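You operate a simulated robot arm through the tools that you are given. There is no shell and no other tool. Be economical: measure what you need, move in short steps, check, and stop when the job is done.

The job below is to be done with a simulated two-armed robot. You get a single attempt, and the scene is never put back.

JOB
Stop the player, swap its cassette for the teal one and rewind that.
Fine: lay the old one on the table.
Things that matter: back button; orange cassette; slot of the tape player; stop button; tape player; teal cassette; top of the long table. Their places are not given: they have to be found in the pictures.

The check looks at the end state, three seconds after you hand in, the way a careful person would. Anything else that was tipped, shoved, dropped, spilled or broken makes it a failure.

ROBOT AND FRAMES
Two 7-joint arms with fingered hands on one trunk that stands fixed in place. Base frame: the origin is at the foot of the trunk, x ahead of it, y to its left, z up. Lengths are in mm, angles in degrees, forces in N, time in s.
The left shoulder is at [106, 187, 1054], the right one opposite. With the tool pointing down near the work surface each hand reaches from about 100 to 840 mm from the base axis, measured 20 degrees to its own side. Payload 3.6 kg a hand.
Tool frame (each hand has its own): the origin (TCP) lies between the finger pads and is the grasp point; the fingertips stand 26 mm ahead of it; z points along the fingers, y is the line along which they close. Largest opening 88 mm; the body of the gripper starts 30 mm behind the TCP. The gripper is a hand of 3 fingers: y runs from the thumb to the fingers, the wrist lies at [-17, -98, -164] in the tool frame, and closing takes about 1.5 s.
Orientation is told as [roll, pitch, yaw] about the base's x, y, z axes, in that order, counted from this pose: with the fingers straight down and the wrist toward the robot, the tool's x, y and z point along [0, 1, 0], [1, 0, 0] and [0, 0, -1] of the base frame.

CONTROLS
- The arms move only by the tool move_arm. It takes "left_steps", "right_steps" or both (then of equal length, played together; a hand with none holds still); each is a list of rows, each an object of numbers (a shift or turn left out is 0, a gripper value left out holds the last): "tx", "ty", "tz": the shift along the base's x, y, z in units of 20 mm (1.0 is 20 mm); "ax", "ay", "az": the turn, a rotation vector about the base's x, y, z in units of 8 degrees (1.0 is 8 degrees); "hand": the finger opening in mm, from 0 to 88. In form: [{"tx": .., "ty": .., "tz": .., "ax": .., "ay": .., "az": .., "hand": ..}, ...]. A call has 1 to 10 rows; each row shifts and turns the commanded pose from where the row before left it. A call with a number of a shift or a turn outside -1 to 1 is refused whole. A row lasts 0.2 s, in which the tool goes at most 50 mm and 8.6 degrees; a call with a longer step from one row to the next is refused whole, and so is a gripper value outside its range. Where a pose cannot be reached the arm comes as near as it can. A force on the tool above 40 N (or 10 N above the force at the start of the call, whichever is more), or a blocked arm, ends the call early, and 0.2 s more pass. The fingers move at their own pace (about 153 mm/s each) and stop on an object; they squeeze with about 27 N. The grip force told is the motor's: it shows also when the fingers shut on nothing. Time passes only in rows, and 0.2 s behind the last, so rows that do not move let the fingers close. It gives the time, the measured TCP pose, the force on the tool (base axes), the opening and the grip force at its end, in the units of the frame above (readings bear some noise), with the torque about the TCP (base axes, N m) and any sound that the robot's microphone picked up.
- Cameras (640 x 400 px; columns grow to the right, rows downward): "scene" is now at [249.2, 49.4, 999.4]; the picture's right is [0.54, -0.84, 0.00], its down [0.10, 0.06, -0.99] and it looks along [0.83, 0.54, 0.11] (base axes); focal length 214 px, centre (320, 200). "left" rides on the left gripper at [-56, -80, -102] in its tool frame; the picture's right is [-0.73, -0.32, 0.60], its down [0.62, -0.66, 0.41] and it looks along [0.27, 0.68, 0.69] (tool axes); focal length 247 px, centre (320, 200). "right" rides on the right gripper at [56, -80, -102] in its tool frame; the picture's right is [-0.73, 0.32, -0.60], its down [-0.62, -0.67, 0.41] and it looks along [-0.27, 0.68, 0.69] (tool axes); focal length 247 px, centre (320, 200).
- capture(camera): a new picture of that camera. It takes no simulated time.
- raise_lower(by): slides the trunk up (or, below 0, down) by that many mm; the arms and the scene camera ride with it, the base frame stays. It gives what a move gives, with no picture.
- grasp_type(shape, hand): the hand has 3 fingers and takes this shape, open, in about a second: jaw (thumb against the fingers, like two jaws); tri (thumb and two fingers); tip (a fingertip pinch); poke (one finger out to press); point (the index stretched); flat (the hand flat); cup (the hand cupped); fist (a fist). The gripper value then closes the fingers along that shape, each until it touches; the sizes above hold for jaw. It gives what a move gives, with no picture.
- turn_head(pan, tilt): turns the head with the scene camera to pan (to the left, within 60 degrees either way) and tilt (down, from -29 to 69), counted from straight ahead of the robot. It gives what a move gives.
- pixel_to_xyz(camera, pixels): for up to 12 pixels [column, row] of the newest picture of that camera ("zoom" is the newest enlarged one), the place [x, y, z] in the base frame of the surface seen there, good to about 3 mm. It takes no simulated time.
- close_up(camera, box): a new picture of the part [left, top, right, bottom] of that camera's present view, enlarged. It takes no simulated time.
- hand_in(): hands the job in; it is judged then, once.

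Keep the steps short. Do not move on a guess: measure, check each grasp and each placing, and mend mistakes. In all there are 80 turns and 64 pictures (those below and enlarged ones count). Leave the grippers open and the arms clear of the work at the hand-in unless told otherwise, and finish with a single line.

The tools are called as name(argument=value, ...) on one line, values as JSON. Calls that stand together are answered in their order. move_arm: Moves the arms, as the interface text tells. Its arguments: {"type":"object","properties":{"left_steps":{"type":"array"},"right_steps":{"type":"array"}},"required":[]} The other tools are called the same way: raise_lower (by) slides the trunk up or down; grasp_type (shape, hand) gives the hand a shape; turn_head (pan, tilt) turns the head that bears the scene camera; capture (camera) takes a picture; pixel_to_xyz (camera, pixels) gives the place of the surface under pixels of a picture; close_up (camera, box) takes an enlarged picture of a part of a camera's view; hand_in () hands the job in.

At the start:

```text
time: 0.0
left_eef_pos: [324.2, 471.4, 1070.1]
left_orientation: [0.0, 0.0, 0.0]
left_wrist_force: [0.4, 0.3, 0.0]
left_wrist_torque: [-0.01, 0.0, -0.03]
left_finger_gap: 87.9
left_grip_force: 0.0
left_shape: jaw
right_eef_pos: [411.8, 8.7, 1082.8]
right_orientation: [0.0, -0.1, 0.0]
right_wrist_force: [0.0, 0.3, -0.2]
right_wrist_torque: [0.03, 0.02, -0.01]
right_finger_gap: 87.5
right_grip_force: 0.1
right_shape: jaw
trunk travel left (down, up): [-200.0, 557.0]
head pan, tilt: [32.8, -6.6]
```

scene: 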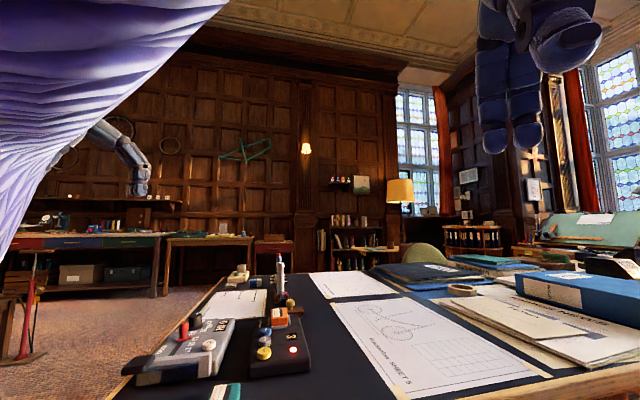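
right: 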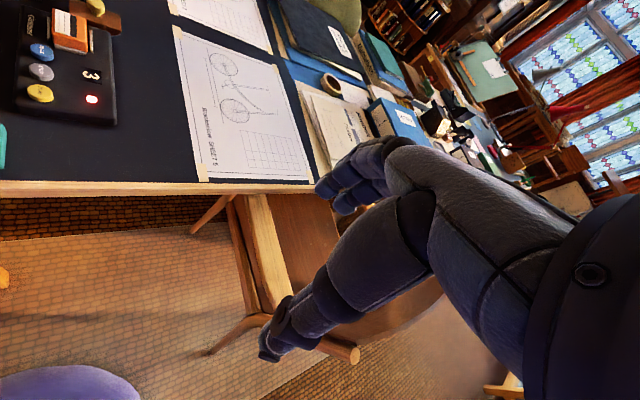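
left: 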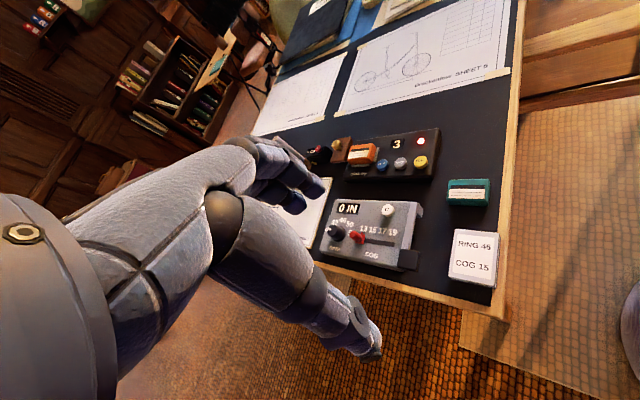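

The player (dark box with orange cassette) shows near (275,345) in the scene view, and the teal cassette is at its bottom edge. I'll tilt the head down to see them better.

turn_head(pan=25, tilt=40)

capture(camera="scene")

close_up(camera="left", box=[310, 110, 510, 290])

```text
time: 1.1
left_eef_pos: [324.2, 469.9, 1070.7]
left_orientation: [0.0, -0.1, 0.0]
left_wrist_force: [-0.1, -0.4, 0.3]
left_wrist_torque: [0.0, 0.03, 0.01]
left_finger_gap: 87.8
left_grip_force: 0.1
left_shape: jaw
right_eef_pos: [413.3, 9.1, 1083.0]
right_orientation: [0.0, 0.0, 0.0]
right_wrist_force: [-0.4, -0.1, -0.4]
right_wrist_torque: [-0.03, 0.01, 0.0]
right_finger_gap: 87.8
right_grip_force: 0.0
right_shape: jaw
trunk travel left (down, up): [-200.0, 557.0]
head pan, tilt: [25.0, 40.0]
```

```text
60 pictures are left
```

scene: 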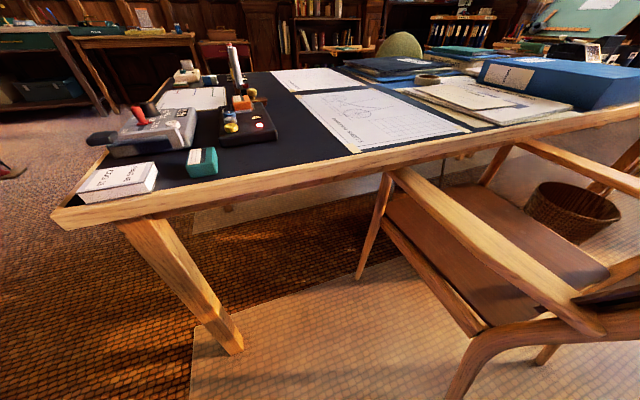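

```text
2.22 times, centred on (410, 200) of left
```

zoom: 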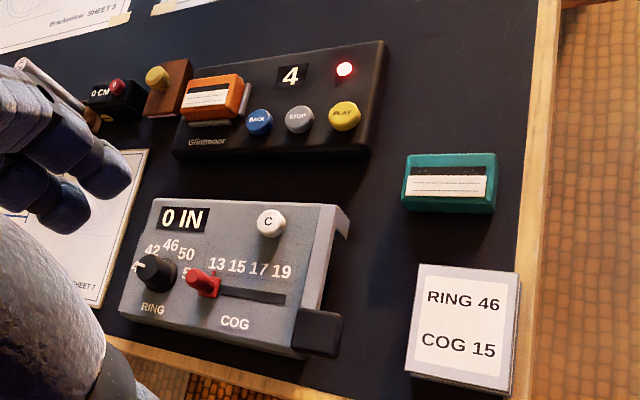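

The player shows a running counter (now 4), a red lamp, and BACK blue, STOP grey and PLAY yellow. I'll measure the buttons, cassettes, and table.

pixel_to_xyz(camera="zoom", pixels=[[259, 119], [299, 116], [345, 113], [344, 69], [213, 80], [207, 98], [238, 100], [189, 112], [240, 78], [450, 162], [445, 187], [400, 230]])

pixel_to_xyz(camera="zoom", pixels=[[408, 156], [494, 156], [405, 205], [494, 209], [186, 80], [184, 116], [250, 88], [178, 154], [383, 44], [366, 150], [170, 65], [265, 110]])

close_up(camera="scene", box=[140, 60, 300, 190])

```text
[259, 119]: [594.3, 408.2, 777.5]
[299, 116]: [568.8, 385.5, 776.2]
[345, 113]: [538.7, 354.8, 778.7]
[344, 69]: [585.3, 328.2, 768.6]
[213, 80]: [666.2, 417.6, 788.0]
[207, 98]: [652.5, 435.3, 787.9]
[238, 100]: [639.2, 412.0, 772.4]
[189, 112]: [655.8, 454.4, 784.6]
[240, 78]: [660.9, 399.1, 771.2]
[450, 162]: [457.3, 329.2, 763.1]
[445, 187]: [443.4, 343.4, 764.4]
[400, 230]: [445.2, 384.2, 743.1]
```

```text
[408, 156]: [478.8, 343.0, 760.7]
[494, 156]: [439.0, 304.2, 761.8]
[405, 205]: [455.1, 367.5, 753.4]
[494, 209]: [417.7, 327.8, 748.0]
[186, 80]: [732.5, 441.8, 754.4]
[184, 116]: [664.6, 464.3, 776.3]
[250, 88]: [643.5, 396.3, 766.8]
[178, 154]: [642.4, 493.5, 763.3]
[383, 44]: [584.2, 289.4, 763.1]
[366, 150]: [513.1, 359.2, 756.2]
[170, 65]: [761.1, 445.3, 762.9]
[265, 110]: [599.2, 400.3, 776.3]
```

```text
3.08 times, centred on (220, 125) of scene
```

zoom: 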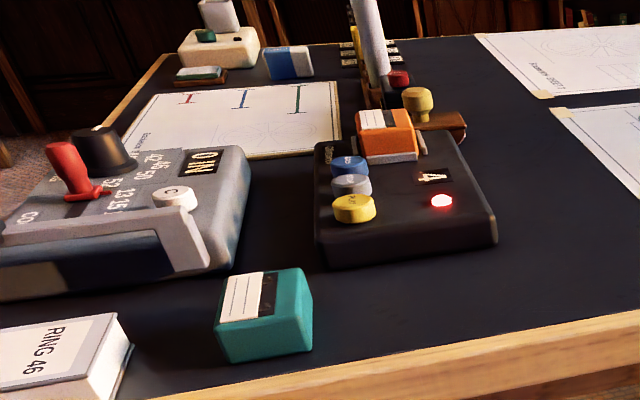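

Player and teal share about a 44° heading. I want a closer view of the slot and its neighbours from the right camera.

close_up(camera="right", box=[0, 0, 160, 130])

close_up(camera="scene", box=[210, 75, 280, 150])

pixel_to_xyz(camera="zoom", pixels=[[320, 200], [320, 240], [330, 290], [250, 200]])

```text
3.08 times, centred on (80, 65) of right
```

zoom: 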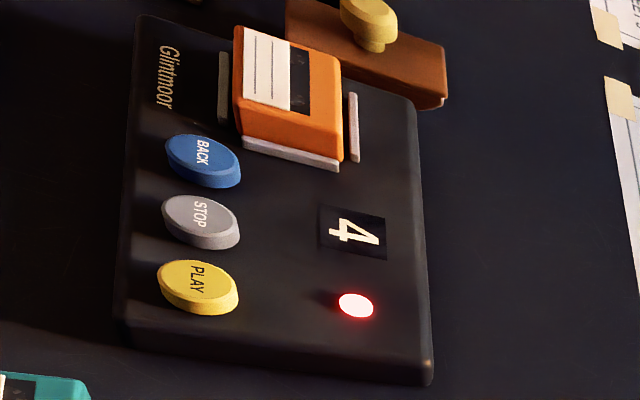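

```text
5.33 times, centred on (245, 112) of scene
```

zoom: 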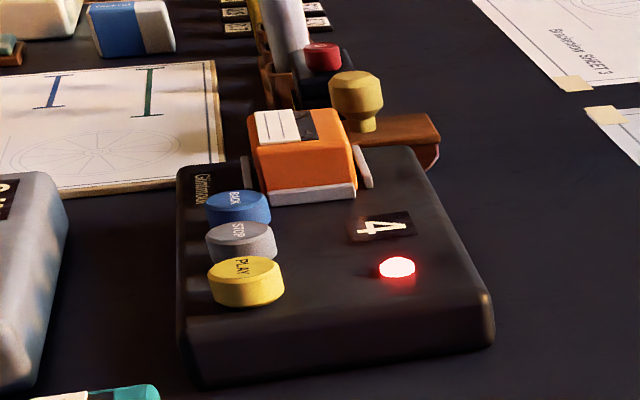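

```text
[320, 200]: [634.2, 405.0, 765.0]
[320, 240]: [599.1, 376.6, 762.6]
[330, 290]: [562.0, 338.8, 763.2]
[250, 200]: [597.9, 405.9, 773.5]
```

The orange cassette sits in a shallow pocket with low grey rims. I'll set the left hand to poke and rotate it to the player's heading (−45°) while high up, then look.

grasp_type(shape="poke", hand="left")

move_arm(left_steps=[{"tx": 1, "az": -1}, {"tx": 1, "az": -1}, {"tx": 1, "az": -1}, {"tx": 1, "az": -1}, {"tx": 1, "az": -1}, {"tx": 1, "az": -0.6}, {"tx": 1}, {"tx": 1}, {"tx": 1}, {"tx": 1}])

capture(camera="left")

```text
time: 2.0
left_eef_pos: [323.1, 470.1, 1069.3]
left_orientation: [0.0, 0.0, 0.0]
left_wrist_force: [0.2, 0.4, -0.7]
left_wrist_torque: [0.02, 0.0, 0.01]
left_finger_gap: 0.0
left_grip_force: 0.0
left_shape: poke
right_eef_pos: [412.9, 10.2, 1082.3]
right_orientation: [0.0, -0.1, 0.0]
right_wrist_force: [0.2, -1.1, -0.3]
right_wrist_torque: [0.0, 0.02, -0.02]
right_finger_gap: 87.7
right_grip_force: 0.0
right_shape: jaw
trunk travel left (down, up): [-200.0, 557.0]
head pan, tilt: [25.0, 40.0]
```

```text
time: 4.2
left_eef_pos: [525.6, 471.1, 1069.9]
left_orientation: [0.0, 0.0, -44.9]
left_wrist_force: [0.4, 0.3, -0.1]
left_wrist_torque: [0.01, -0.01, 0.01]
left_finger_gap: 0.0
left_grip_force: 0.0
left_shape: poke
right_eef_pos: [413.7, 8.6, 1080.6]
right_orientation: [0.0, 0.1, -0.1]
right_wrist_force: [0.7, -0.2, 0.2]
right_wrist_torque: [0.01, -0.01, -0.05]
right_finger_gap: 87.8
right_grip_force: 0.0
right_shape: jaw
trunk travel left (down, up): [-200.0, 557.0]
head pan, tilt: [25.0, 40.0]
```

```text
55 pictures are left
```

left: 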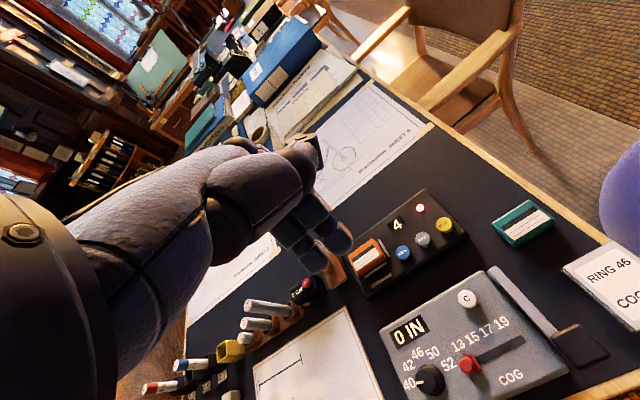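

The poke fingertips show near (338,240) and (315,262). I'll enlarge and locate them.

close_up(camera="left", box=[260, 130, 420, 290])

pixel_to_xyz(camera="left", pixels=[[336, 240], [342, 245], [315, 262], [318, 270], [322, 215], [300, 245]])

```text
2.50 times, centred on (340, 210) of left
```

zoom: 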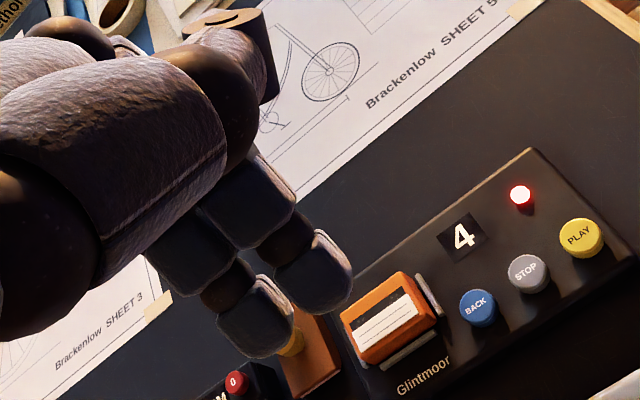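

```text
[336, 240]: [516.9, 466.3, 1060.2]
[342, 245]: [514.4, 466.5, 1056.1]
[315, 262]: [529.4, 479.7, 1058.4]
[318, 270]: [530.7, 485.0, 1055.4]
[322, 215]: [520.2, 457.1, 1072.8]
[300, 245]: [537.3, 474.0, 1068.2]
```

Poke shows two fingertips side by side, about 40 mm wide, which risks hitting neighbouring buttons. I'll try "point" and compare.

grasp_type(shape="point", hand="left")

close_up(camera="left", box=[180, 100, 420, 300])

capture(camera="left")

```text
time: 5.1
left_eef_pos: [525.3, 471.0, 1069.7]
left_orientation: [0.0, 0.1, -44.8]
left_wrist_force: [-0.8, 0.0, 0.5]
left_wrist_torque: [-0.01, 0.02, 0.01]
left_finger_gap: 82.7
left_grip_force: 0.0
left_shape: point
right_eef_pos: [414.2, 9.0, 1081.8]
right_orientation: [0.0, 0.1, -0.1]
right_wrist_force: [0.3, -0.3, 0.2]
right_wrist_torque: [0.01, 0.04, 0.0]
right_finger_gap: 87.9
right_grip_force: 0.0
right_shape: jaw
trunk travel left (down, up): [-200.0, 557.0]
head pan, tilt: [25.0, 40.0]
```

```text
2.00 times, centred on (300, 200) of left
```

zoom: 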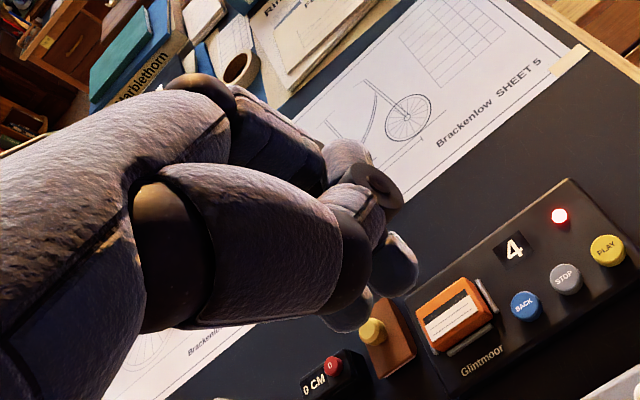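

```text
52 pictures are left
```

left: 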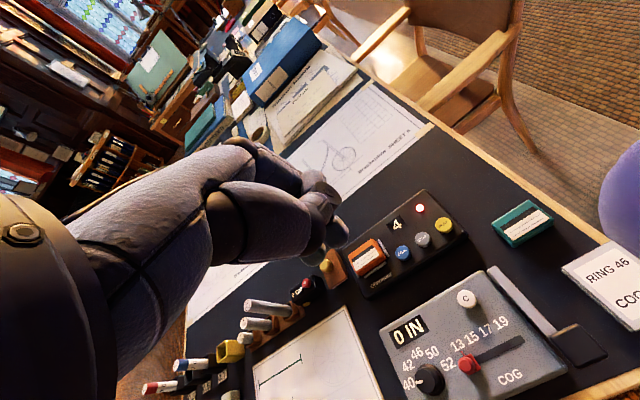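

I can't see the pointing finger from here, so I'll view the hand from the head camera.

turn_head(pan=50, tilt=0)

capture(camera="scene")

grasp_type(shape="poke", hand="left")

capture(camera="scene")

```text
time: 6.2
left_eef_pos: [525.3, 471.1, 1070.2]
left_orientation: [0.0, -0.1, -44.7]
left_wrist_force: [0.1, 0.7, -1.2]
left_wrist_torque: [-0.01, -0.02, 0.02]
left_finger_gap: 82.8
left_grip_force: 0.1
left_shape: point
right_eef_pos: [412.7, 8.7, 1082.0]
right_orientation: [0.0, 0.1, -0.1]
right_wrist_force: [-0.1, 0.2, -0.3]
right_wrist_torque: [0.06, -0.01, -0.02]
right_finger_gap: 87.8
right_grip_force: 0.0
right_shape: jaw
trunk travel left (down, up): [-200.0, 557.0]
head pan, tilt: [50.0, 0.0]
```

```text
51 pictures are left
```

scene: 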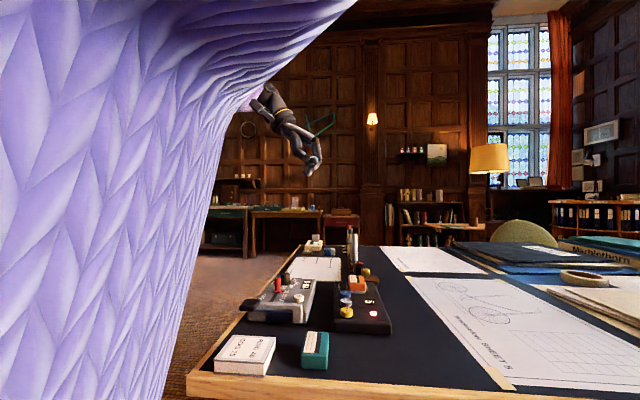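

```text
time: 7.1
left_eef_pos: [525.2, 471.9, 1069.6]
left_orientation: [0.0, 0.0, -44.8]
left_wrist_force: [-0.1, 0.2, -0.1]
left_wrist_torque: [-0.02, 0.02, 0.01]
left_finger_gap: 0.0
left_grip_force: 0.0
left_shape: poke
right_eef_pos: [412.3, 9.6, 1081.4]
right_orientation: [0.0, 0.0, 0.0]
right_wrist_force: [0.6, 0.2, -0.4]
right_wrist_torque: [-0.01, -0.01, 0.02]
right_finger_gap: 87.7
right_grip_force: 0.2
right_shape: jaw
trunk travel left (down, up): [-200.0, 557.0]
head pan, tilt: [50.0, 0.0]
```

```text
50 pictures are left
```

scene: 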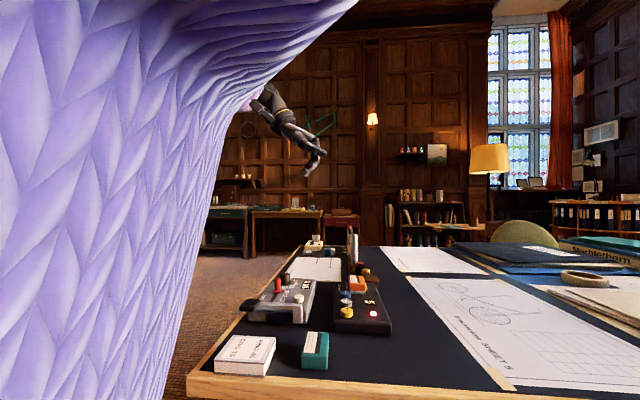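

close_up(camera="scene", box=[240, 70, 360, 190])

pixel_to_xyz(camera="zoom", pixels=[[340, 345], [410, 275], [395, 255], [350, 325], [395, 270]])

grasp_type(shape="point", hand="left")

close_up(camera="scene", box=[240, 70, 360, 190])

```text
3.33 times, centred on (300, 130) of scene
```

zoom: 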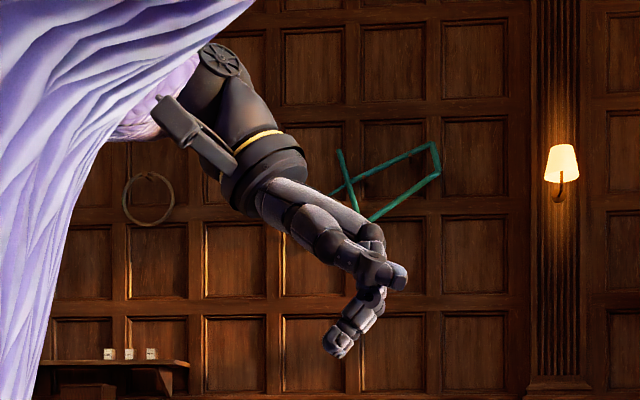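

```text
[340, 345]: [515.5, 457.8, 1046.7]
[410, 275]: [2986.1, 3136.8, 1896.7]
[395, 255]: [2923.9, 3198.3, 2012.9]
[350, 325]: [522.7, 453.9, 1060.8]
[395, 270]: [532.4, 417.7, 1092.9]
```

```text
time: 8.0
left_eef_pos: [524.1, 472.1, 1070.3]
left_orientation: [0.0, 0.0, -44.8]
left_wrist_force: [0.5, -0.2, -0.6]
left_wrist_torque: [-0.02, 0.01, -0.01]
left_finger_gap: 82.7
left_grip_force: 0.1
left_shape: point
right_eef_pos: [413.1, 9.9, 1080.7]
right_orientation: [0.0, 0.0, 0.0]
right_wrist_force: [-0.3, 0.4, 0.8]
right_wrist_torque: [-0.02, 0.0, -0.03]
right_finger_gap: 87.7
right_grip_force: 0.0
right_shape: jaw
trunk travel left (down, up): [-200.0, 557.0]
head pan, tilt: [50.0, 0.0]
```

```text
3.33 times, centred on (300, 130) of scene
```

zoom: 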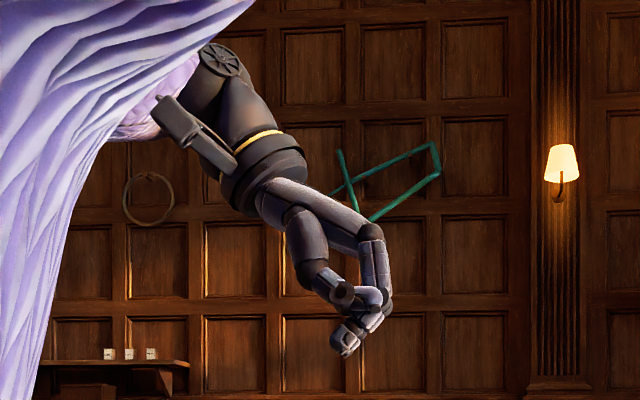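

Both shapes end in two fingertips side by side along tool x. With yaw +44°, that pair sits across the button row and hits only one button. I'll go back to poke, rotate high up, and move over STOP.

grasp_type(shape="poke", hand="left")

move_arm(left_steps=[{"az": 1, "ty": -0.4}, {"az": 1, "ty": -0.4}, {"az": 1, "ty": -0.4}, {"az": 1, "ty": -0.4}, {"az": 1, "ty": -0.4}, {"az": 1, "ty": -0.4, "tx": 0.5}, {"az": 1, "ty": -0.4, "tx": 0.5}, {"az": 1, "ty": -0.4, "tx": 0.5}, {"az": 1, "ty": -0.4, "tx": 0.5}, {"az": 1, "ty": -0.5, "tx": 0.3}])

move_arm(left_steps=[{"az": 1, "tz": -1}, {"az": 0.1, "tz": -1}, {"tz": -1}, {"tz": -1}, {"tz": -1}, {"tz": -1}, {"tz": -1}])

turn_head(pan=40, tilt=25)

capture(camera="scene")

capture(camera="left")

```text
time: 8.9
left_eef_pos: [525.7, 471.0, 1069.6]
left_orientation: [0.0, 0.0, -44.8]
left_wrist_force: [0.2, -0.1, 0.1]
left_wrist_torque: [0.04, 0.01, 0.03]
left_finger_gap: 0.0
left_grip_force: 0.0
left_shape: poke
right_eef_pos: [412.3, 9.2, 1082.0]
right_orientation: [0.0, 0.0, 0.0]
right_wrist_force: [0.2, -0.4, -0.1]
right_wrist_torque: [-0.03, -0.01, -0.03]
right_finger_gap: 87.6
right_grip_force: 0.0
right_shape: jaw
trunk travel left (down, up): [-200.0, 557.0]
head pan, tilt: [50.0, 0.0]
```

```text
time: 11.1
left_eef_pos: [571.5, 388.9, 1069.4]
left_orientation: [0.1, 0.1, 35.3]
left_wrist_force: [0.1, -0.7, 0.0]
left_wrist_torque: [-0.01, -0.04, -0.01]
left_finger_gap: 0.1
left_grip_force: 0.0
left_shape: poke
right_eef_pos: [412.3, 8.6, 1082.0]
right_orientation: [0.0, 0.0, 0.0]
right_wrist_force: [-0.2, 0.0, -0.4]
right_wrist_torque: [-0.01, 0.0, 0.01]
right_finger_gap: 87.8
right_grip_force: 0.0
right_shape: jaw
trunk travel left (down, up): [-200.0, 557.0]
head pan, tilt: [50.0, 0.0]
```

```text
time: 12.7
left_eef_pos: [568.9, 386.5, 927.9]
left_orientation: [0.0, 0.0, 44.1]
left_wrist_force: [0.3, -0.7, 0.2]
left_wrist_torque: [0.02, -0.01, -0.04]
left_finger_gap: 0.0
left_grip_force: 0.1
left_shape: poke
right_eef_pos: [413.5, 10.2, 1082.2]
right_orientation: [-0.1, 0.0, 0.0]
right_wrist_force: [-0.5, -0.5, 0.4]
right_wrist_torque: [0.02, 0.0, 0.0]
right_finger_gap: 87.3
right_grip_force: 0.0
right_shape: jaw
trunk travel left (down, up): [-200.0, 557.0]
head pan, tilt: [50.0, 0.0]
```

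```text
time: 13.6
left_eef_pos: [569.2, 387.3, 930.2]
left_orientation: [-0.1, 0.0, 44.0]
left_wrist_force: [0.4, -0.1, -0.2]
left_wrist_torque: [0.0, -0.01, 0.01]
left_finger_gap: 0.0
left_grip_force: 0.0
left_shape: poke
right_eef_pos: [413.1, 8.9, 1082.1]
right_orientation: [0.0, 0.0, 0.0]
right_wrist_force: [0.2, -0.1, 0.0]
right_wrist_torque: [0.04, -0.02, 0.01]
right_finger_gap: 88.1
right_grip_force: 0.1
right_shape: jaw
trunk travel left (down, up): [-200.0, 557.0]
head pan, tilt: [40.0, 25.0]
```

```text
47 pictures are left
```

scene: 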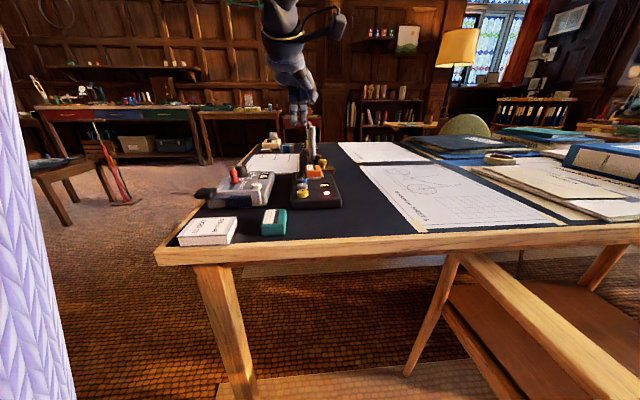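

```text
46 pictures are left
```

left: 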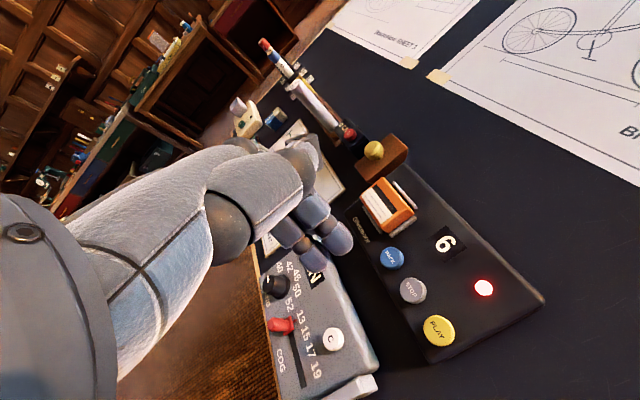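

The counter is at 6 and the tape is still running. Re-measuring fingertips and buttons from this closer view.

close_up(camera="left", box=[240, 160, 480, 360])

pixel_to_xyz(camera="left", pixels=[[390, 257], [412, 290], [438, 330], [337, 245], [342, 252], [302, 258], [325, 260], [378, 202], [412, 219], [404, 195], [463, 245]])

close_up(camera="scene", box=[250, 80, 350, 230])

```text
2.00 times, centred on (360, 260) of left
```

zoom: 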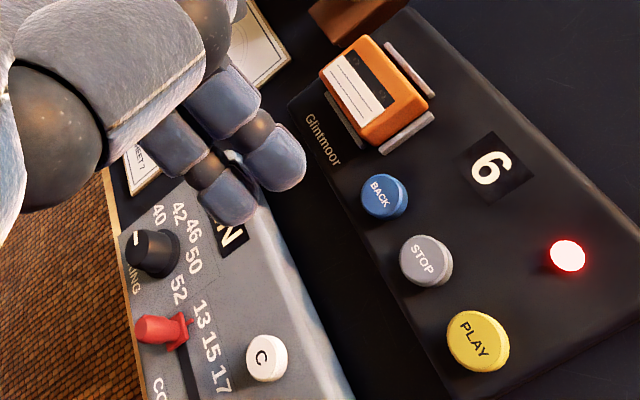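

```text
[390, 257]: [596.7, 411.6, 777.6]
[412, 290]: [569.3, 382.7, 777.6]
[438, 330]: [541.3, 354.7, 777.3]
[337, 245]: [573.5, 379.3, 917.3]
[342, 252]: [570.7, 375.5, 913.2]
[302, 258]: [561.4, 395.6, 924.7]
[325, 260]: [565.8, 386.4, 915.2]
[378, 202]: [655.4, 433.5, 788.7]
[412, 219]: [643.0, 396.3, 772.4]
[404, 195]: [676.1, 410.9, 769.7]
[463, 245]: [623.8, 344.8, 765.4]
```

```text
2.67 times, centred on (300, 155) of scene
```

zoom: 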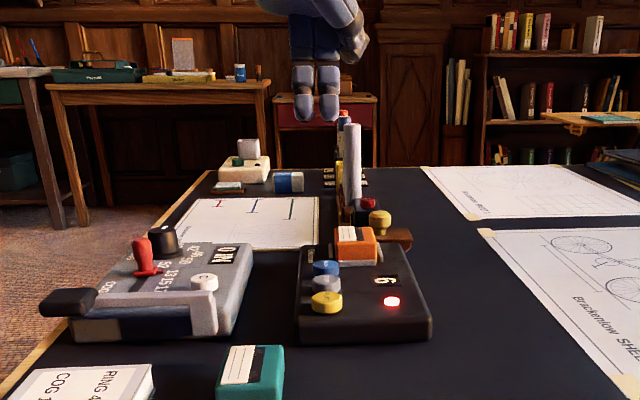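

Buttons measure BACK (597,412), STOP (569,383) and PLAY (541,355), all with tops at 777.5. I'll align the pair over STOP and descend to a few mm above it.

move_arm(left_steps=[{"tz": -1, "tx": 0.1, "ty": -0.12}, {"tz": -1}, {"tz": -1}, {"tz": -1}, {"tz": -1}, {"tz": -0.7}, {}])

close_up(camera="scene", box=[250, 110, 350, 230])

capture(camera="left")

```text
time: 15.2
left_eef_pos: [571.3, 385.8, 815.6]
left_orientation: [-0.1, 0.0, 43.9]
left_wrist_force: [0.2, -0.6, 0.4]
left_wrist_torque: [0.01, -0.02, -0.03]
left_finger_gap: 0.0
left_grip_force: 0.1
left_shape: poke
right_eef_pos: [412.8, 8.2, 1081.3]
right_orientation: [0.0, 0.0, 0.1]
right_wrist_force: [-0.3, -0.3, 0.2]
right_wrist_torque: [-0.01, -0.02, -0.03]
right_finger_gap: 87.6
right_grip_force: 0.0
right_shape: jaw
trunk travel left (down, up): [-200.0, 557.0]
head pan, tilt: [40.0, 25.0]
```

```text
3.33 times, centred on (300, 170) of scene
```

zoom: 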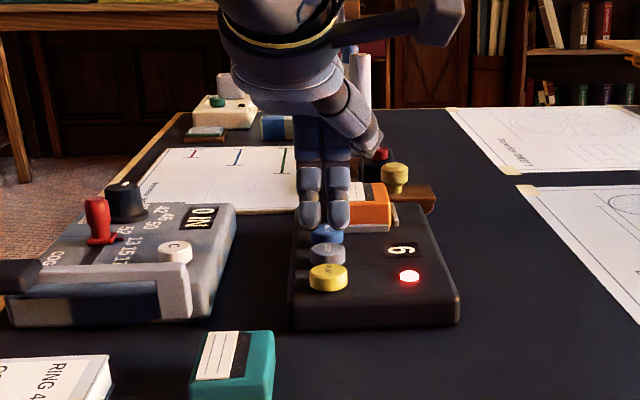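

```text
42 pictures are left
```

left: 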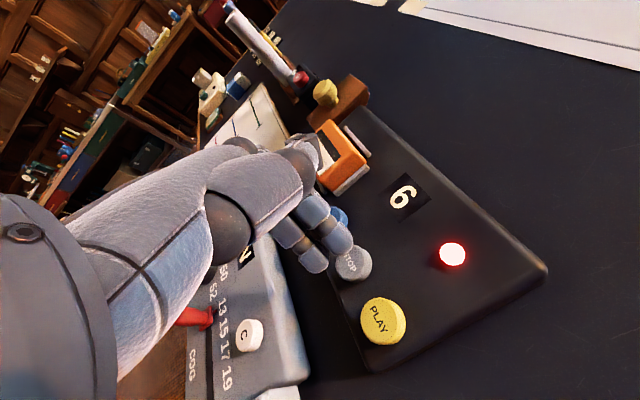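

The pair looks centred over STOP about 12 mm above it. I'll verify fingertip positions before pressing.

pixel_to_xyz(camera="left", pixels=[[343, 247], [338, 250], [315, 268], [318, 272], [355, 265]])

move_arm(left_steps=[{"tz": -0.3}, {"tz": -0.15}, {"tz": -0.1}, {}])

```text
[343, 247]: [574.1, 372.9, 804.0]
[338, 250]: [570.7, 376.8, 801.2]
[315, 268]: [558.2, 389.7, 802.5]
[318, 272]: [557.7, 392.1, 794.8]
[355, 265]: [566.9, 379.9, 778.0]
```

```text
time: 16.2
left_eef_pos: [570.8, 386.0, 805.4]
left_orientation: [0.0, 0.0, 44.0]
left_wrist_force: [-0.2, 0.4, -0.8]
left_wrist_torque: [0.02, -0.02, -0.01]
left_finger_gap: 0.0
left_grip_force: 0.1
left_shape: poke
right_eef_pos: [412.1, 9.0, 1081.6]
right_orientation: [0.0, -0.1, 0.0]
right_wrist_force: [0.2, 0.1, -0.3]
right_wrist_torque: [0.01, 0.03, -0.02]
right_finger_gap: 88.0
right_grip_force: 0.1
right_shape: jaw
trunk travel left (down, up): [-200.0, 557.0]
head pan, tilt: [40.0, 25.0]
```

No contact yet at TCP z 805. I'll press on in small steps and watch force and sound.

move_arm(left_steps=[{"tz": -0.1}, {"tz": -0.1}, {"tz": -0.1}, {}])

```text
time: 17.2
left_eef_pos: [570.8, 385.9, 797.5]
left_orientation: [0.0, 0.0, 44.0]
left_wrist_force: [1.1, -0.8, 3.0]
left_wrist_torque: [0.03, -0.03, -0.01]
left_finger_gap: 0.0
left_grip_force: 0.0
left_shape: poke
right_eef_pos: [412.5, 9.4, 1082.1]
right_orientation: [0.0, 0.0, -0.1]
right_wrist_force: [-0.7, -0.4, -0.8]
right_wrist_torque: [0.02, 0.01, -0.01]
right_finger_gap: 87.5
right_grip_force: 0.0
right_shape: jaw
trunk travel left (down, up): [-200.0, 557.0]
head pan, tilt: [40.0, 25.0]
heard: click
```

A click and 3 N of force. I'll lift straight up and look.

move_arm(left_steps=[{"tz": 0.5}, {"tz": 1}, {"tz": 1}, {"tz": 1}, {"tz": 1}, {"tz": 1}, {"tz": 1}])

close_up(camera="left", box=[320, 150, 560, 350])

```text
time: 18.8
left_eef_pos: [571.6, 386.7, 928.5]
left_orientation: [0.0, 0.0, 44.0]
left_wrist_force: [0.6, -0.3, 0.2]
left_wrist_torque: [0.01, -0.03, 0.0]
left_finger_gap: 0.0
left_grip_force: 0.0
left_shape: poke
right_eef_pos: [411.9, 9.2, 1080.9]
right_orientation: [0.0, 0.0, 0.0]
right_wrist_force: [-0.2, -0.2, -1.2]
right_wrist_torque: [0.01, 0.0, -0.03]
right_finger_gap: 87.7
right_grip_force: 0.0
right_shape: jaw
trunk travel left (down, up): [-200.0, 557.0]
head pan, tilt: [40.0, 25.0]
```

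```text
2.00 times, centred on (440, 250) of left
```

zoom: 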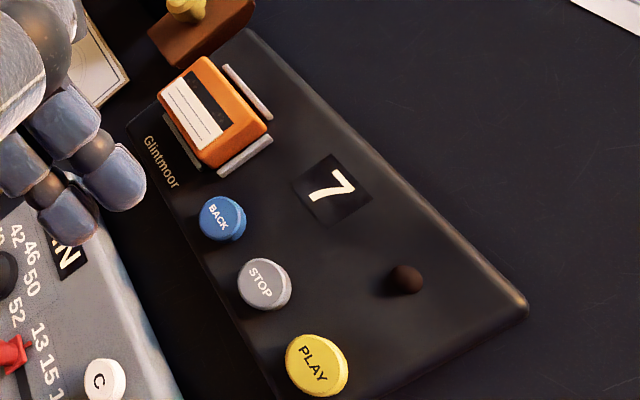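

The lamp is off and the counter stays at 7: stopped. Now I'll measure the orange cassette and its rims.

pixel_to_xyz(camera="zoom", pixels=[[203, 62], [164, 97], [207, 148], [243, 110], [262, 130], [232, 75], [262, 112], [228, 168], [265, 143], [175, 128], [190, 155], [170, 172]])

pixel_to_xyz(camera="zoom", pixels=[[230, 25], [252, 10], [160, 30], [200, 10], [150, 85], [210, 170], [300, 110]])

```text
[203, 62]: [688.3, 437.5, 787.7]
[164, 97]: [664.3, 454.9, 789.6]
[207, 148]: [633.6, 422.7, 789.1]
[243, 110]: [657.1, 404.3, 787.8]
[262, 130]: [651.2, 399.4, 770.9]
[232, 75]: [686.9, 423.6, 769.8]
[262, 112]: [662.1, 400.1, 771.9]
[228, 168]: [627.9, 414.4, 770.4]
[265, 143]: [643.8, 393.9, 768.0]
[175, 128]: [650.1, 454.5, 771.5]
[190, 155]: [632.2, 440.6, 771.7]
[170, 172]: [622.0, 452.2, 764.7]
```

```text
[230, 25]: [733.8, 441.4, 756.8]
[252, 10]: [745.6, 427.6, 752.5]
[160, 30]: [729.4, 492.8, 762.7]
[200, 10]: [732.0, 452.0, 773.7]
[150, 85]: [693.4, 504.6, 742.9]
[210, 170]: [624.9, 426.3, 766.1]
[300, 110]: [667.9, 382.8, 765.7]
```

Orange top centre is about (661,430), top z 789, rim tops z 771. I'll grip across its 33 mm width with tips at about z 775. First I'll check the tall neighbours (white cylinder, yellow knob, comparator knobs).

capture(camera="left")

pixel_to_xyz(camera="left", pixels=[[374, 149], [350, 133], [345, 125], [320, 110], [300, 85], [270, 48], [280, 278], [275, 320], [332, 335], [375, 143]])

close_up(camera="scene", box=[250, 110, 350, 230])

pixel_to_xyz(camera="zoom", pixels=[[360, 70], [360, 60], [395, 172], [380, 152], [95, 205], [125, 188], [330, 350]])

```text
40 pictures are left
```

left: 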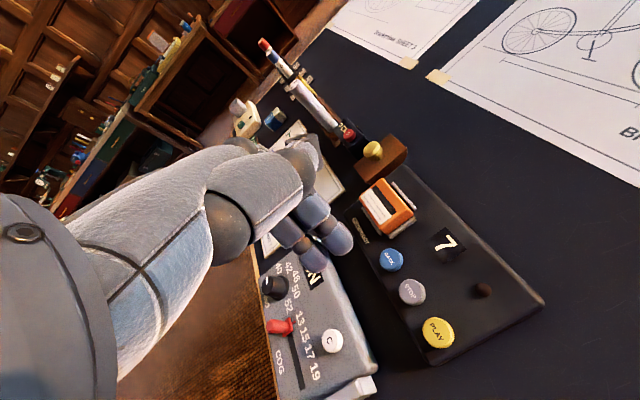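

```text
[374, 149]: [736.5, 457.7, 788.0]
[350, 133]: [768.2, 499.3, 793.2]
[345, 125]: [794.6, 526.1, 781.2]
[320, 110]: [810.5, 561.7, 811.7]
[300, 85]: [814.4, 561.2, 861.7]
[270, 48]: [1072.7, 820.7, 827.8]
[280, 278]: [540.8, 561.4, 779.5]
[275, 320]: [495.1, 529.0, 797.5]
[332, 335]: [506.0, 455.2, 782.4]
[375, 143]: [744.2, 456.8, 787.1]
```

```text
3.33 times, centred on (300, 170) of scene
```

zoom: 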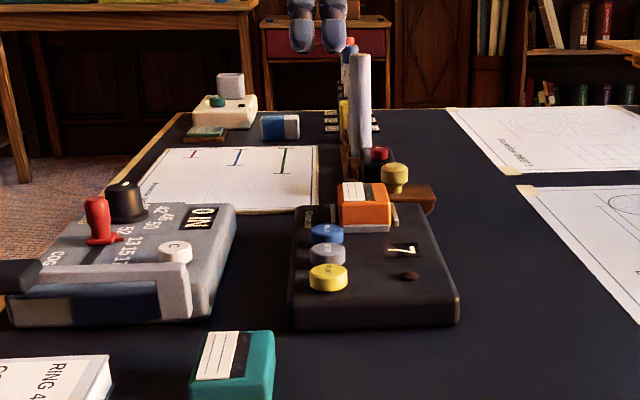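

```text
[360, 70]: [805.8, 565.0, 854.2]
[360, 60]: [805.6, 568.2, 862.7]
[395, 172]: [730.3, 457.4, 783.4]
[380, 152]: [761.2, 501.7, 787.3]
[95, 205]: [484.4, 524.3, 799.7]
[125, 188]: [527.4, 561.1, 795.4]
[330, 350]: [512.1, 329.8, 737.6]
```

Everything nearby is below z 865 and well off. I'll switch to jaw, rotate to −44.5°, and move over the orange cassette at the current height.

grasp_type(shape="jaw", hand="left")

move_arm(left_steps=[{"az": -1, "tx": 0.45, "ty": 0.22, "hand": 64}, {"az": -1, "tx": 0.45, "ty": 0.22}, {"az": -1, "tx": 0.45, "ty": 0.22}, {"az": -1, "tx": 0.45, "ty": 0.22}, {"az": -1, "tx": 0.45, "ty": 0.22}, {"az": -1, "tx": 0.45, "ty": 0.22}, {"az": -1, "tx": 0.45, "ty": 0.22}, {"az": -1, "tx": 0.45, "ty": 0.22}, {"az": -1, "tx": 0.45, "ty": 0.22}, {"az": -1, "tx": 0.45, "ty": 0.22}])

move_arm(left_steps=[{"az": -1}, {"az": -0.06}, {}])

capture(camera="left")

```text
time: 19.7
left_eef_pos: [572.5, 386.7, 926.6]
left_orientation: [0.0, 0.0, 44.0]
left_wrist_force: [-0.3, 0.7, 0.3]
left_wrist_torque: [-0.01, -0.02, -0.02]
left_finger_gap: 87.8
left_grip_force: 0.1
left_shape: jaw
right_eef_pos: [411.7, 9.1, 1081.6]
right_orientation: [0.0, 0.0, 0.0]
right_wrist_force: [0.8, -0.6, -0.5]
right_wrist_torque: [-0.02, 0.02, 0.05]
right_finger_gap: 87.6
right_grip_force: 0.0
right_shape: jaw
trunk travel left (down, up): [-200.0, 557.0]
head pan, tilt: [40.0, 25.0]
```

```text
time: 21.9
left_eef_pos: [662.8, 429.4, 927.7]
left_orientation: [-0.2, 0.0, -36.1]
left_wrist_force: [0.0, 0.0, -0.9]
left_wrist_torque: [0.01, -0.02, -0.01]
left_finger_gap: 64.3
left_grip_force: 0.0
left_shape: jaw
right_eef_pos: [413.7, 9.0, 1080.9]
right_orientation: [0.1, 0.1, 0.1]
right_wrist_force: [0.0, 0.1, -0.4]
right_wrist_torque: [-0.01, -0.01, 0.0]
right_finger_gap: 87.7
right_grip_force: 0.0
right_shape: jaw
trunk travel left (down, up): [-200.0, 557.0]
head pan, tilt: [40.0, 25.0]
```

```text
time: 22.7
left_eef_pos: [662.3, 431.7, 927.2]
left_orientation: [-0.1, 0.0, -44.6]
left_wrist_force: [0.3, -0.1, -0.2]
left_wrist_torque: [0.02, 0.0, 0.0]
left_finger_gap: 64.3
left_grip_force: 0.1
left_shape: jaw
right_eef_pos: [412.4, 8.7, 1081.9]
right_orientation: [0.0, 0.0, 0.0]
right_wrist_force: [0.0, -0.1, 0.9]
right_wrist_torque: [-0.01, -0.02, 0.02]
right_finger_gap: 87.9
right_grip_force: 0.0
right_shape: jaw
trunk travel left (down, up): [-200.0, 557.0]
head pan, tilt: [40.0, 25.0]
```

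```text
38 pictures are left
```

left: 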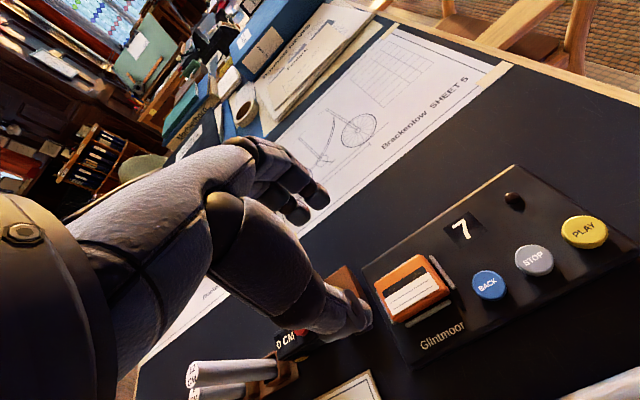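

Thumb is at (350,310), fingers at (300,205), and the cassette is now well seen. Re-measuring it.

pixel_to_xyz(camera="left", pixels=[[422, 257], [377, 283], [395, 319], [446, 290], [410, 288], [442, 263], [430, 312], [355, 315], [362, 325], [318, 195], [300, 215]])

close_up(camera="left", box=[280, 180, 480, 360])

```text
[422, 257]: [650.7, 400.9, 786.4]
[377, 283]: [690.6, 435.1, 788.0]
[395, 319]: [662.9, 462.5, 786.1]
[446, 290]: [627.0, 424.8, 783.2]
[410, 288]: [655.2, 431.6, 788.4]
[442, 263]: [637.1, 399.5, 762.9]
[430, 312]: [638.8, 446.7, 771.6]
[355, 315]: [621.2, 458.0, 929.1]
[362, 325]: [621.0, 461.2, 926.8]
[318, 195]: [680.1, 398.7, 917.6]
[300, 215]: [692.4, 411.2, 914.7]
```

```text
2.22 times, centred on (380, 270) of left
```

zoom: 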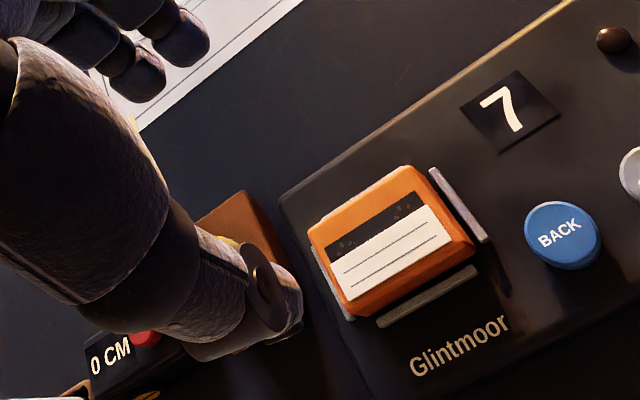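

Centre is about (658.5,431). I'll descend there, leaving the tips about 4 mm above the rims.

move_arm(left_steps=[{"tz": -1, "tx": -0.17, "ty": -0.03}, {"tz": -1}, {"tz": -1}, {"tz": -1}, {"tz": -1}, {"tz": -1}, {}])

close_up(camera="left", box=[240, 150, 480, 350])

close_up(camera="scene", box=[250, 110, 350, 230])

```text
time: 24.3
left_eef_pos: [656.5, 429.1, 809.3]
left_orientation: [0.0, 0.1, -44.5]
left_wrist_force: [0.8, 0.2, 0.4]
left_wrist_torque: [-0.01, -0.01, 0.02]
left_finger_gap: 64.4
left_grip_force: 0.1
left_shape: jaw
right_eef_pos: [412.4, 9.9, 1083.6]
right_orientation: [0.1, -0.1, 0.1]
right_wrist_force: [0.1, 0.4, 0.5]
right_wrist_torque: [-0.02, 0.03, 0.0]
right_finger_gap: 87.8
right_grip_force: 0.0
right_shape: jaw
trunk travel left (down, up): [-200.0, 557.0]
head pan, tilt: [40.0, 25.0]
```

```text
2.00 times, centred on (360, 250) of left
```

zoom: 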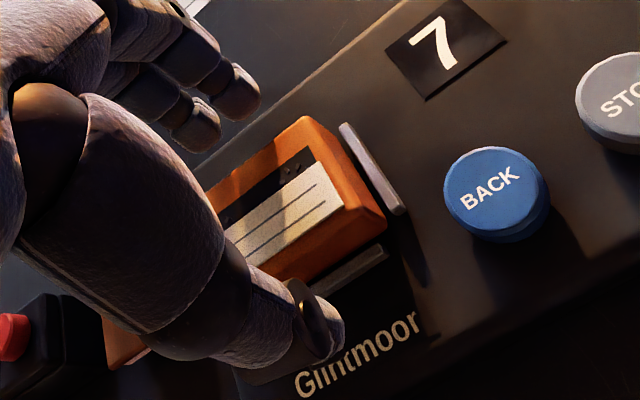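

```text
3.33 times, centred on (300, 170) of scene
```

zoom: 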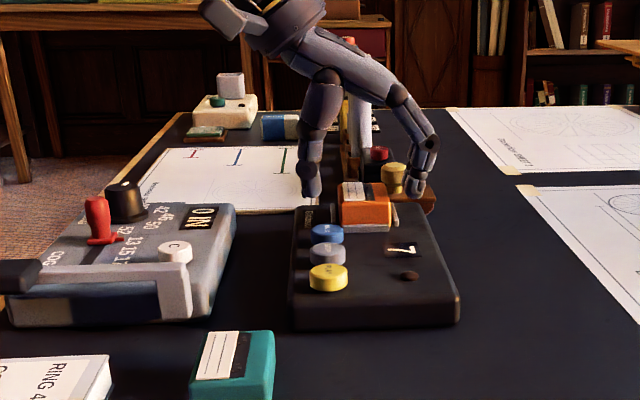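

Fingers straddle the cassette evenly. I'll lower to z ~800, nudge 2 mm along, and close.

move_arm(left_steps=[{"tz": -0.25, "tx": 0.1, "ty": 0.08}, {"tz": -0.2}, {}, {"hand": 20}, {}, {}, {}, {}, {}, {}])

close_up(camera="left", box=[240, 150, 480, 350])

```text
time: 26.5
left_eef_pos: [659.3, 430.1, 800.0]
left_orientation: [0.0, 0.0, -44.4]
left_wrist_force: [-0.1, -0.2, -0.4]
left_wrist_torque: [-0.01, 0.0, -0.02]
left_finger_gap: 34.2
left_grip_force: 26.9
left_shape: jaw
right_eef_pos: [411.5, 8.8, 1082.0]
right_orientation: [0.0, 0.0, -0.1]
right_wrist_force: [0.3, 0.2, -0.2]
right_wrist_torque: [-0.01, 0.01, 0.03]
right_finger_gap: 87.8
right_grip_force: 0.0
right_shape: jaw
trunk travel left (down, up): [-200.0, 557.0]
head pan, tilt: [40.0, 25.0]
```

```text
2.00 times, centred on (360, 250) of left
```

zoom: 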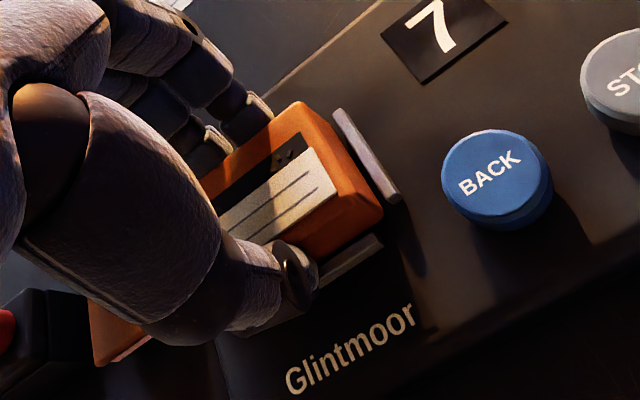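

Gripped: gap 34.2 at 27 N. Lifting straight up slowly.

move_arm(left_steps=[{"tz": 0.3}, {"tz": 0.5}, {"tz": 1}, {"tz": 1}, {"tz": 1}, {"tz": 1}, {"tz": 1}, {}])

turn_head(pan=30, tilt=35)

capture(camera="scene")

capture(camera="left")

```text
time: 28.3
left_eef_pos: [659.7, 433.3, 916.7]
left_orientation: [-0.1, 0.0, -44.5]
left_wrist_force: [-0.2, 0.0, 0.2]
left_wrist_torque: [-0.01, 0.03, 0.0]
left_finger_gap: 34.4
left_grip_force: 26.8
left_shape: jaw
right_eef_pos: [413.0, 9.9, 1082.4]
right_orientation: [0.0, 0.0, 0.2]
right_wrist_force: [-0.4, -0.6, 0.2]
right_wrist_torque: [-0.01, -0.01, -0.03]
right_finger_gap: 87.6
right_grip_force: 0.0
right_shape: jaw
trunk travel left (down, up): [-200.0, 557.0]
head pan, tilt: [40.0, 25.0]
```

```text
time: 29.0
left_eef_pos: [658.2, 431.7, 916.1]
left_orientation: [0.0, 0.0, -44.4]
left_wrist_force: [0.3, 0.0, 0.4]
left_wrist_torque: [-0.03, 0.02, 0.02]
left_finger_gap: 34.1
left_grip_force: 27.1
left_shape: jaw
right_eef_pos: [413.5, 8.6, 1081.7]
right_orientation: [0.0, 0.0, -0.1]
right_wrist_force: [0.1, -0.1, 0.4]
right_wrist_torque: [-0.04, -0.01, -0.01]
right_finger_gap: 87.8
right_grip_force: 0.0
right_shape: jaw
trunk travel left (down, up): [-200.0, 557.0]
head pan, tilt: [30.0, 35.0]
```

```text
33 pictures are left
```

scene: 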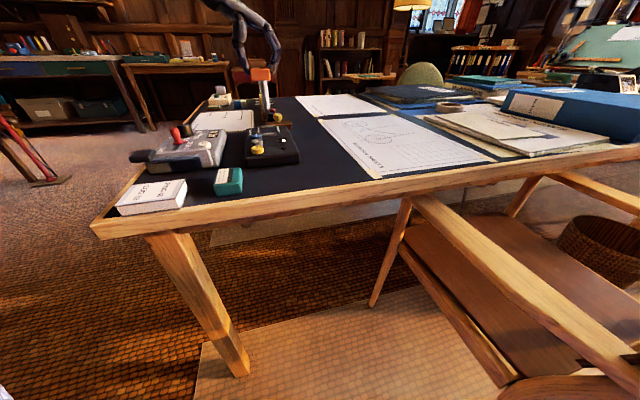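

```text
32 pictures are left
```

left: 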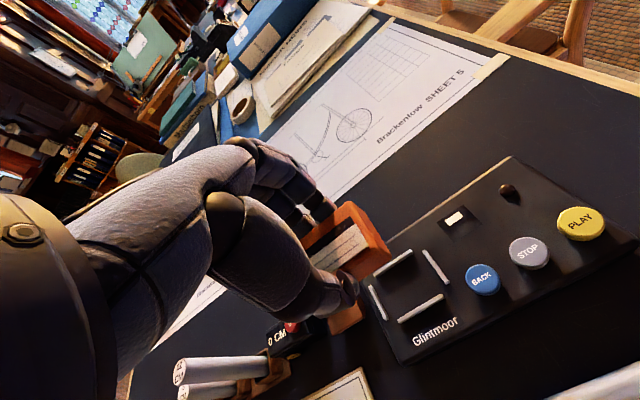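

The cassette is out and the slot's four rims are clear. I'll measure the slot and a bare patch of mat for the orange one.

pixel_to_xyz(camera="left", pixels=[[393, 263], [436, 267], [420, 308], [377, 303], [408, 285], [560, 110], [600, 130], [540, 140], [500, 60], [480, 120], [580, 170]])

close_up(camera="left", box=[300, 200, 480, 350])

pixel_to_xyz(camera="zoom", pixels=[[278, 232], [395, 170], [440, 175], [500, 285], [350, 395], [480, 320], [242, 280], [300, 360], [210, 130], [290, 165], [320, 90], [380, 290]])

```text
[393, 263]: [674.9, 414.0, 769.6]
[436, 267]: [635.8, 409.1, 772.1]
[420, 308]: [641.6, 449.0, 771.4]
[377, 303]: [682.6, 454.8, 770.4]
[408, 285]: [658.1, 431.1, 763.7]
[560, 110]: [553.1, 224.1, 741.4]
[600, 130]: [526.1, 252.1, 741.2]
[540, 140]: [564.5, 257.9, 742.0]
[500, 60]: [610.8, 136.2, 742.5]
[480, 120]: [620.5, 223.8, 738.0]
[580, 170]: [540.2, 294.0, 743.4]
```

```text
2.67 times, centred on (390, 275) of left
```

zoom: 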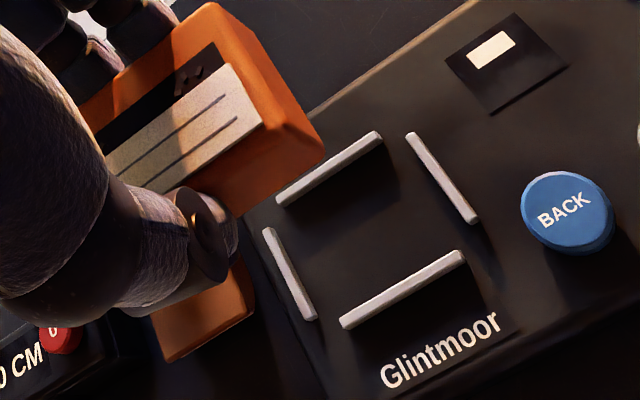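

```text
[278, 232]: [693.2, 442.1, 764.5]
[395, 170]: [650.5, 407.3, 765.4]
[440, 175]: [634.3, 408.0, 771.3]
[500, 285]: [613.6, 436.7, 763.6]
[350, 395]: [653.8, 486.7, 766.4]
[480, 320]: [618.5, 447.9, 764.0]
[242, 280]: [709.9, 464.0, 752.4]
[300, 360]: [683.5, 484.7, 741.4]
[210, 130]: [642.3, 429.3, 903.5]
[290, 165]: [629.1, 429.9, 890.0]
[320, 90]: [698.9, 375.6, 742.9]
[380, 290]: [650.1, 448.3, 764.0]
```

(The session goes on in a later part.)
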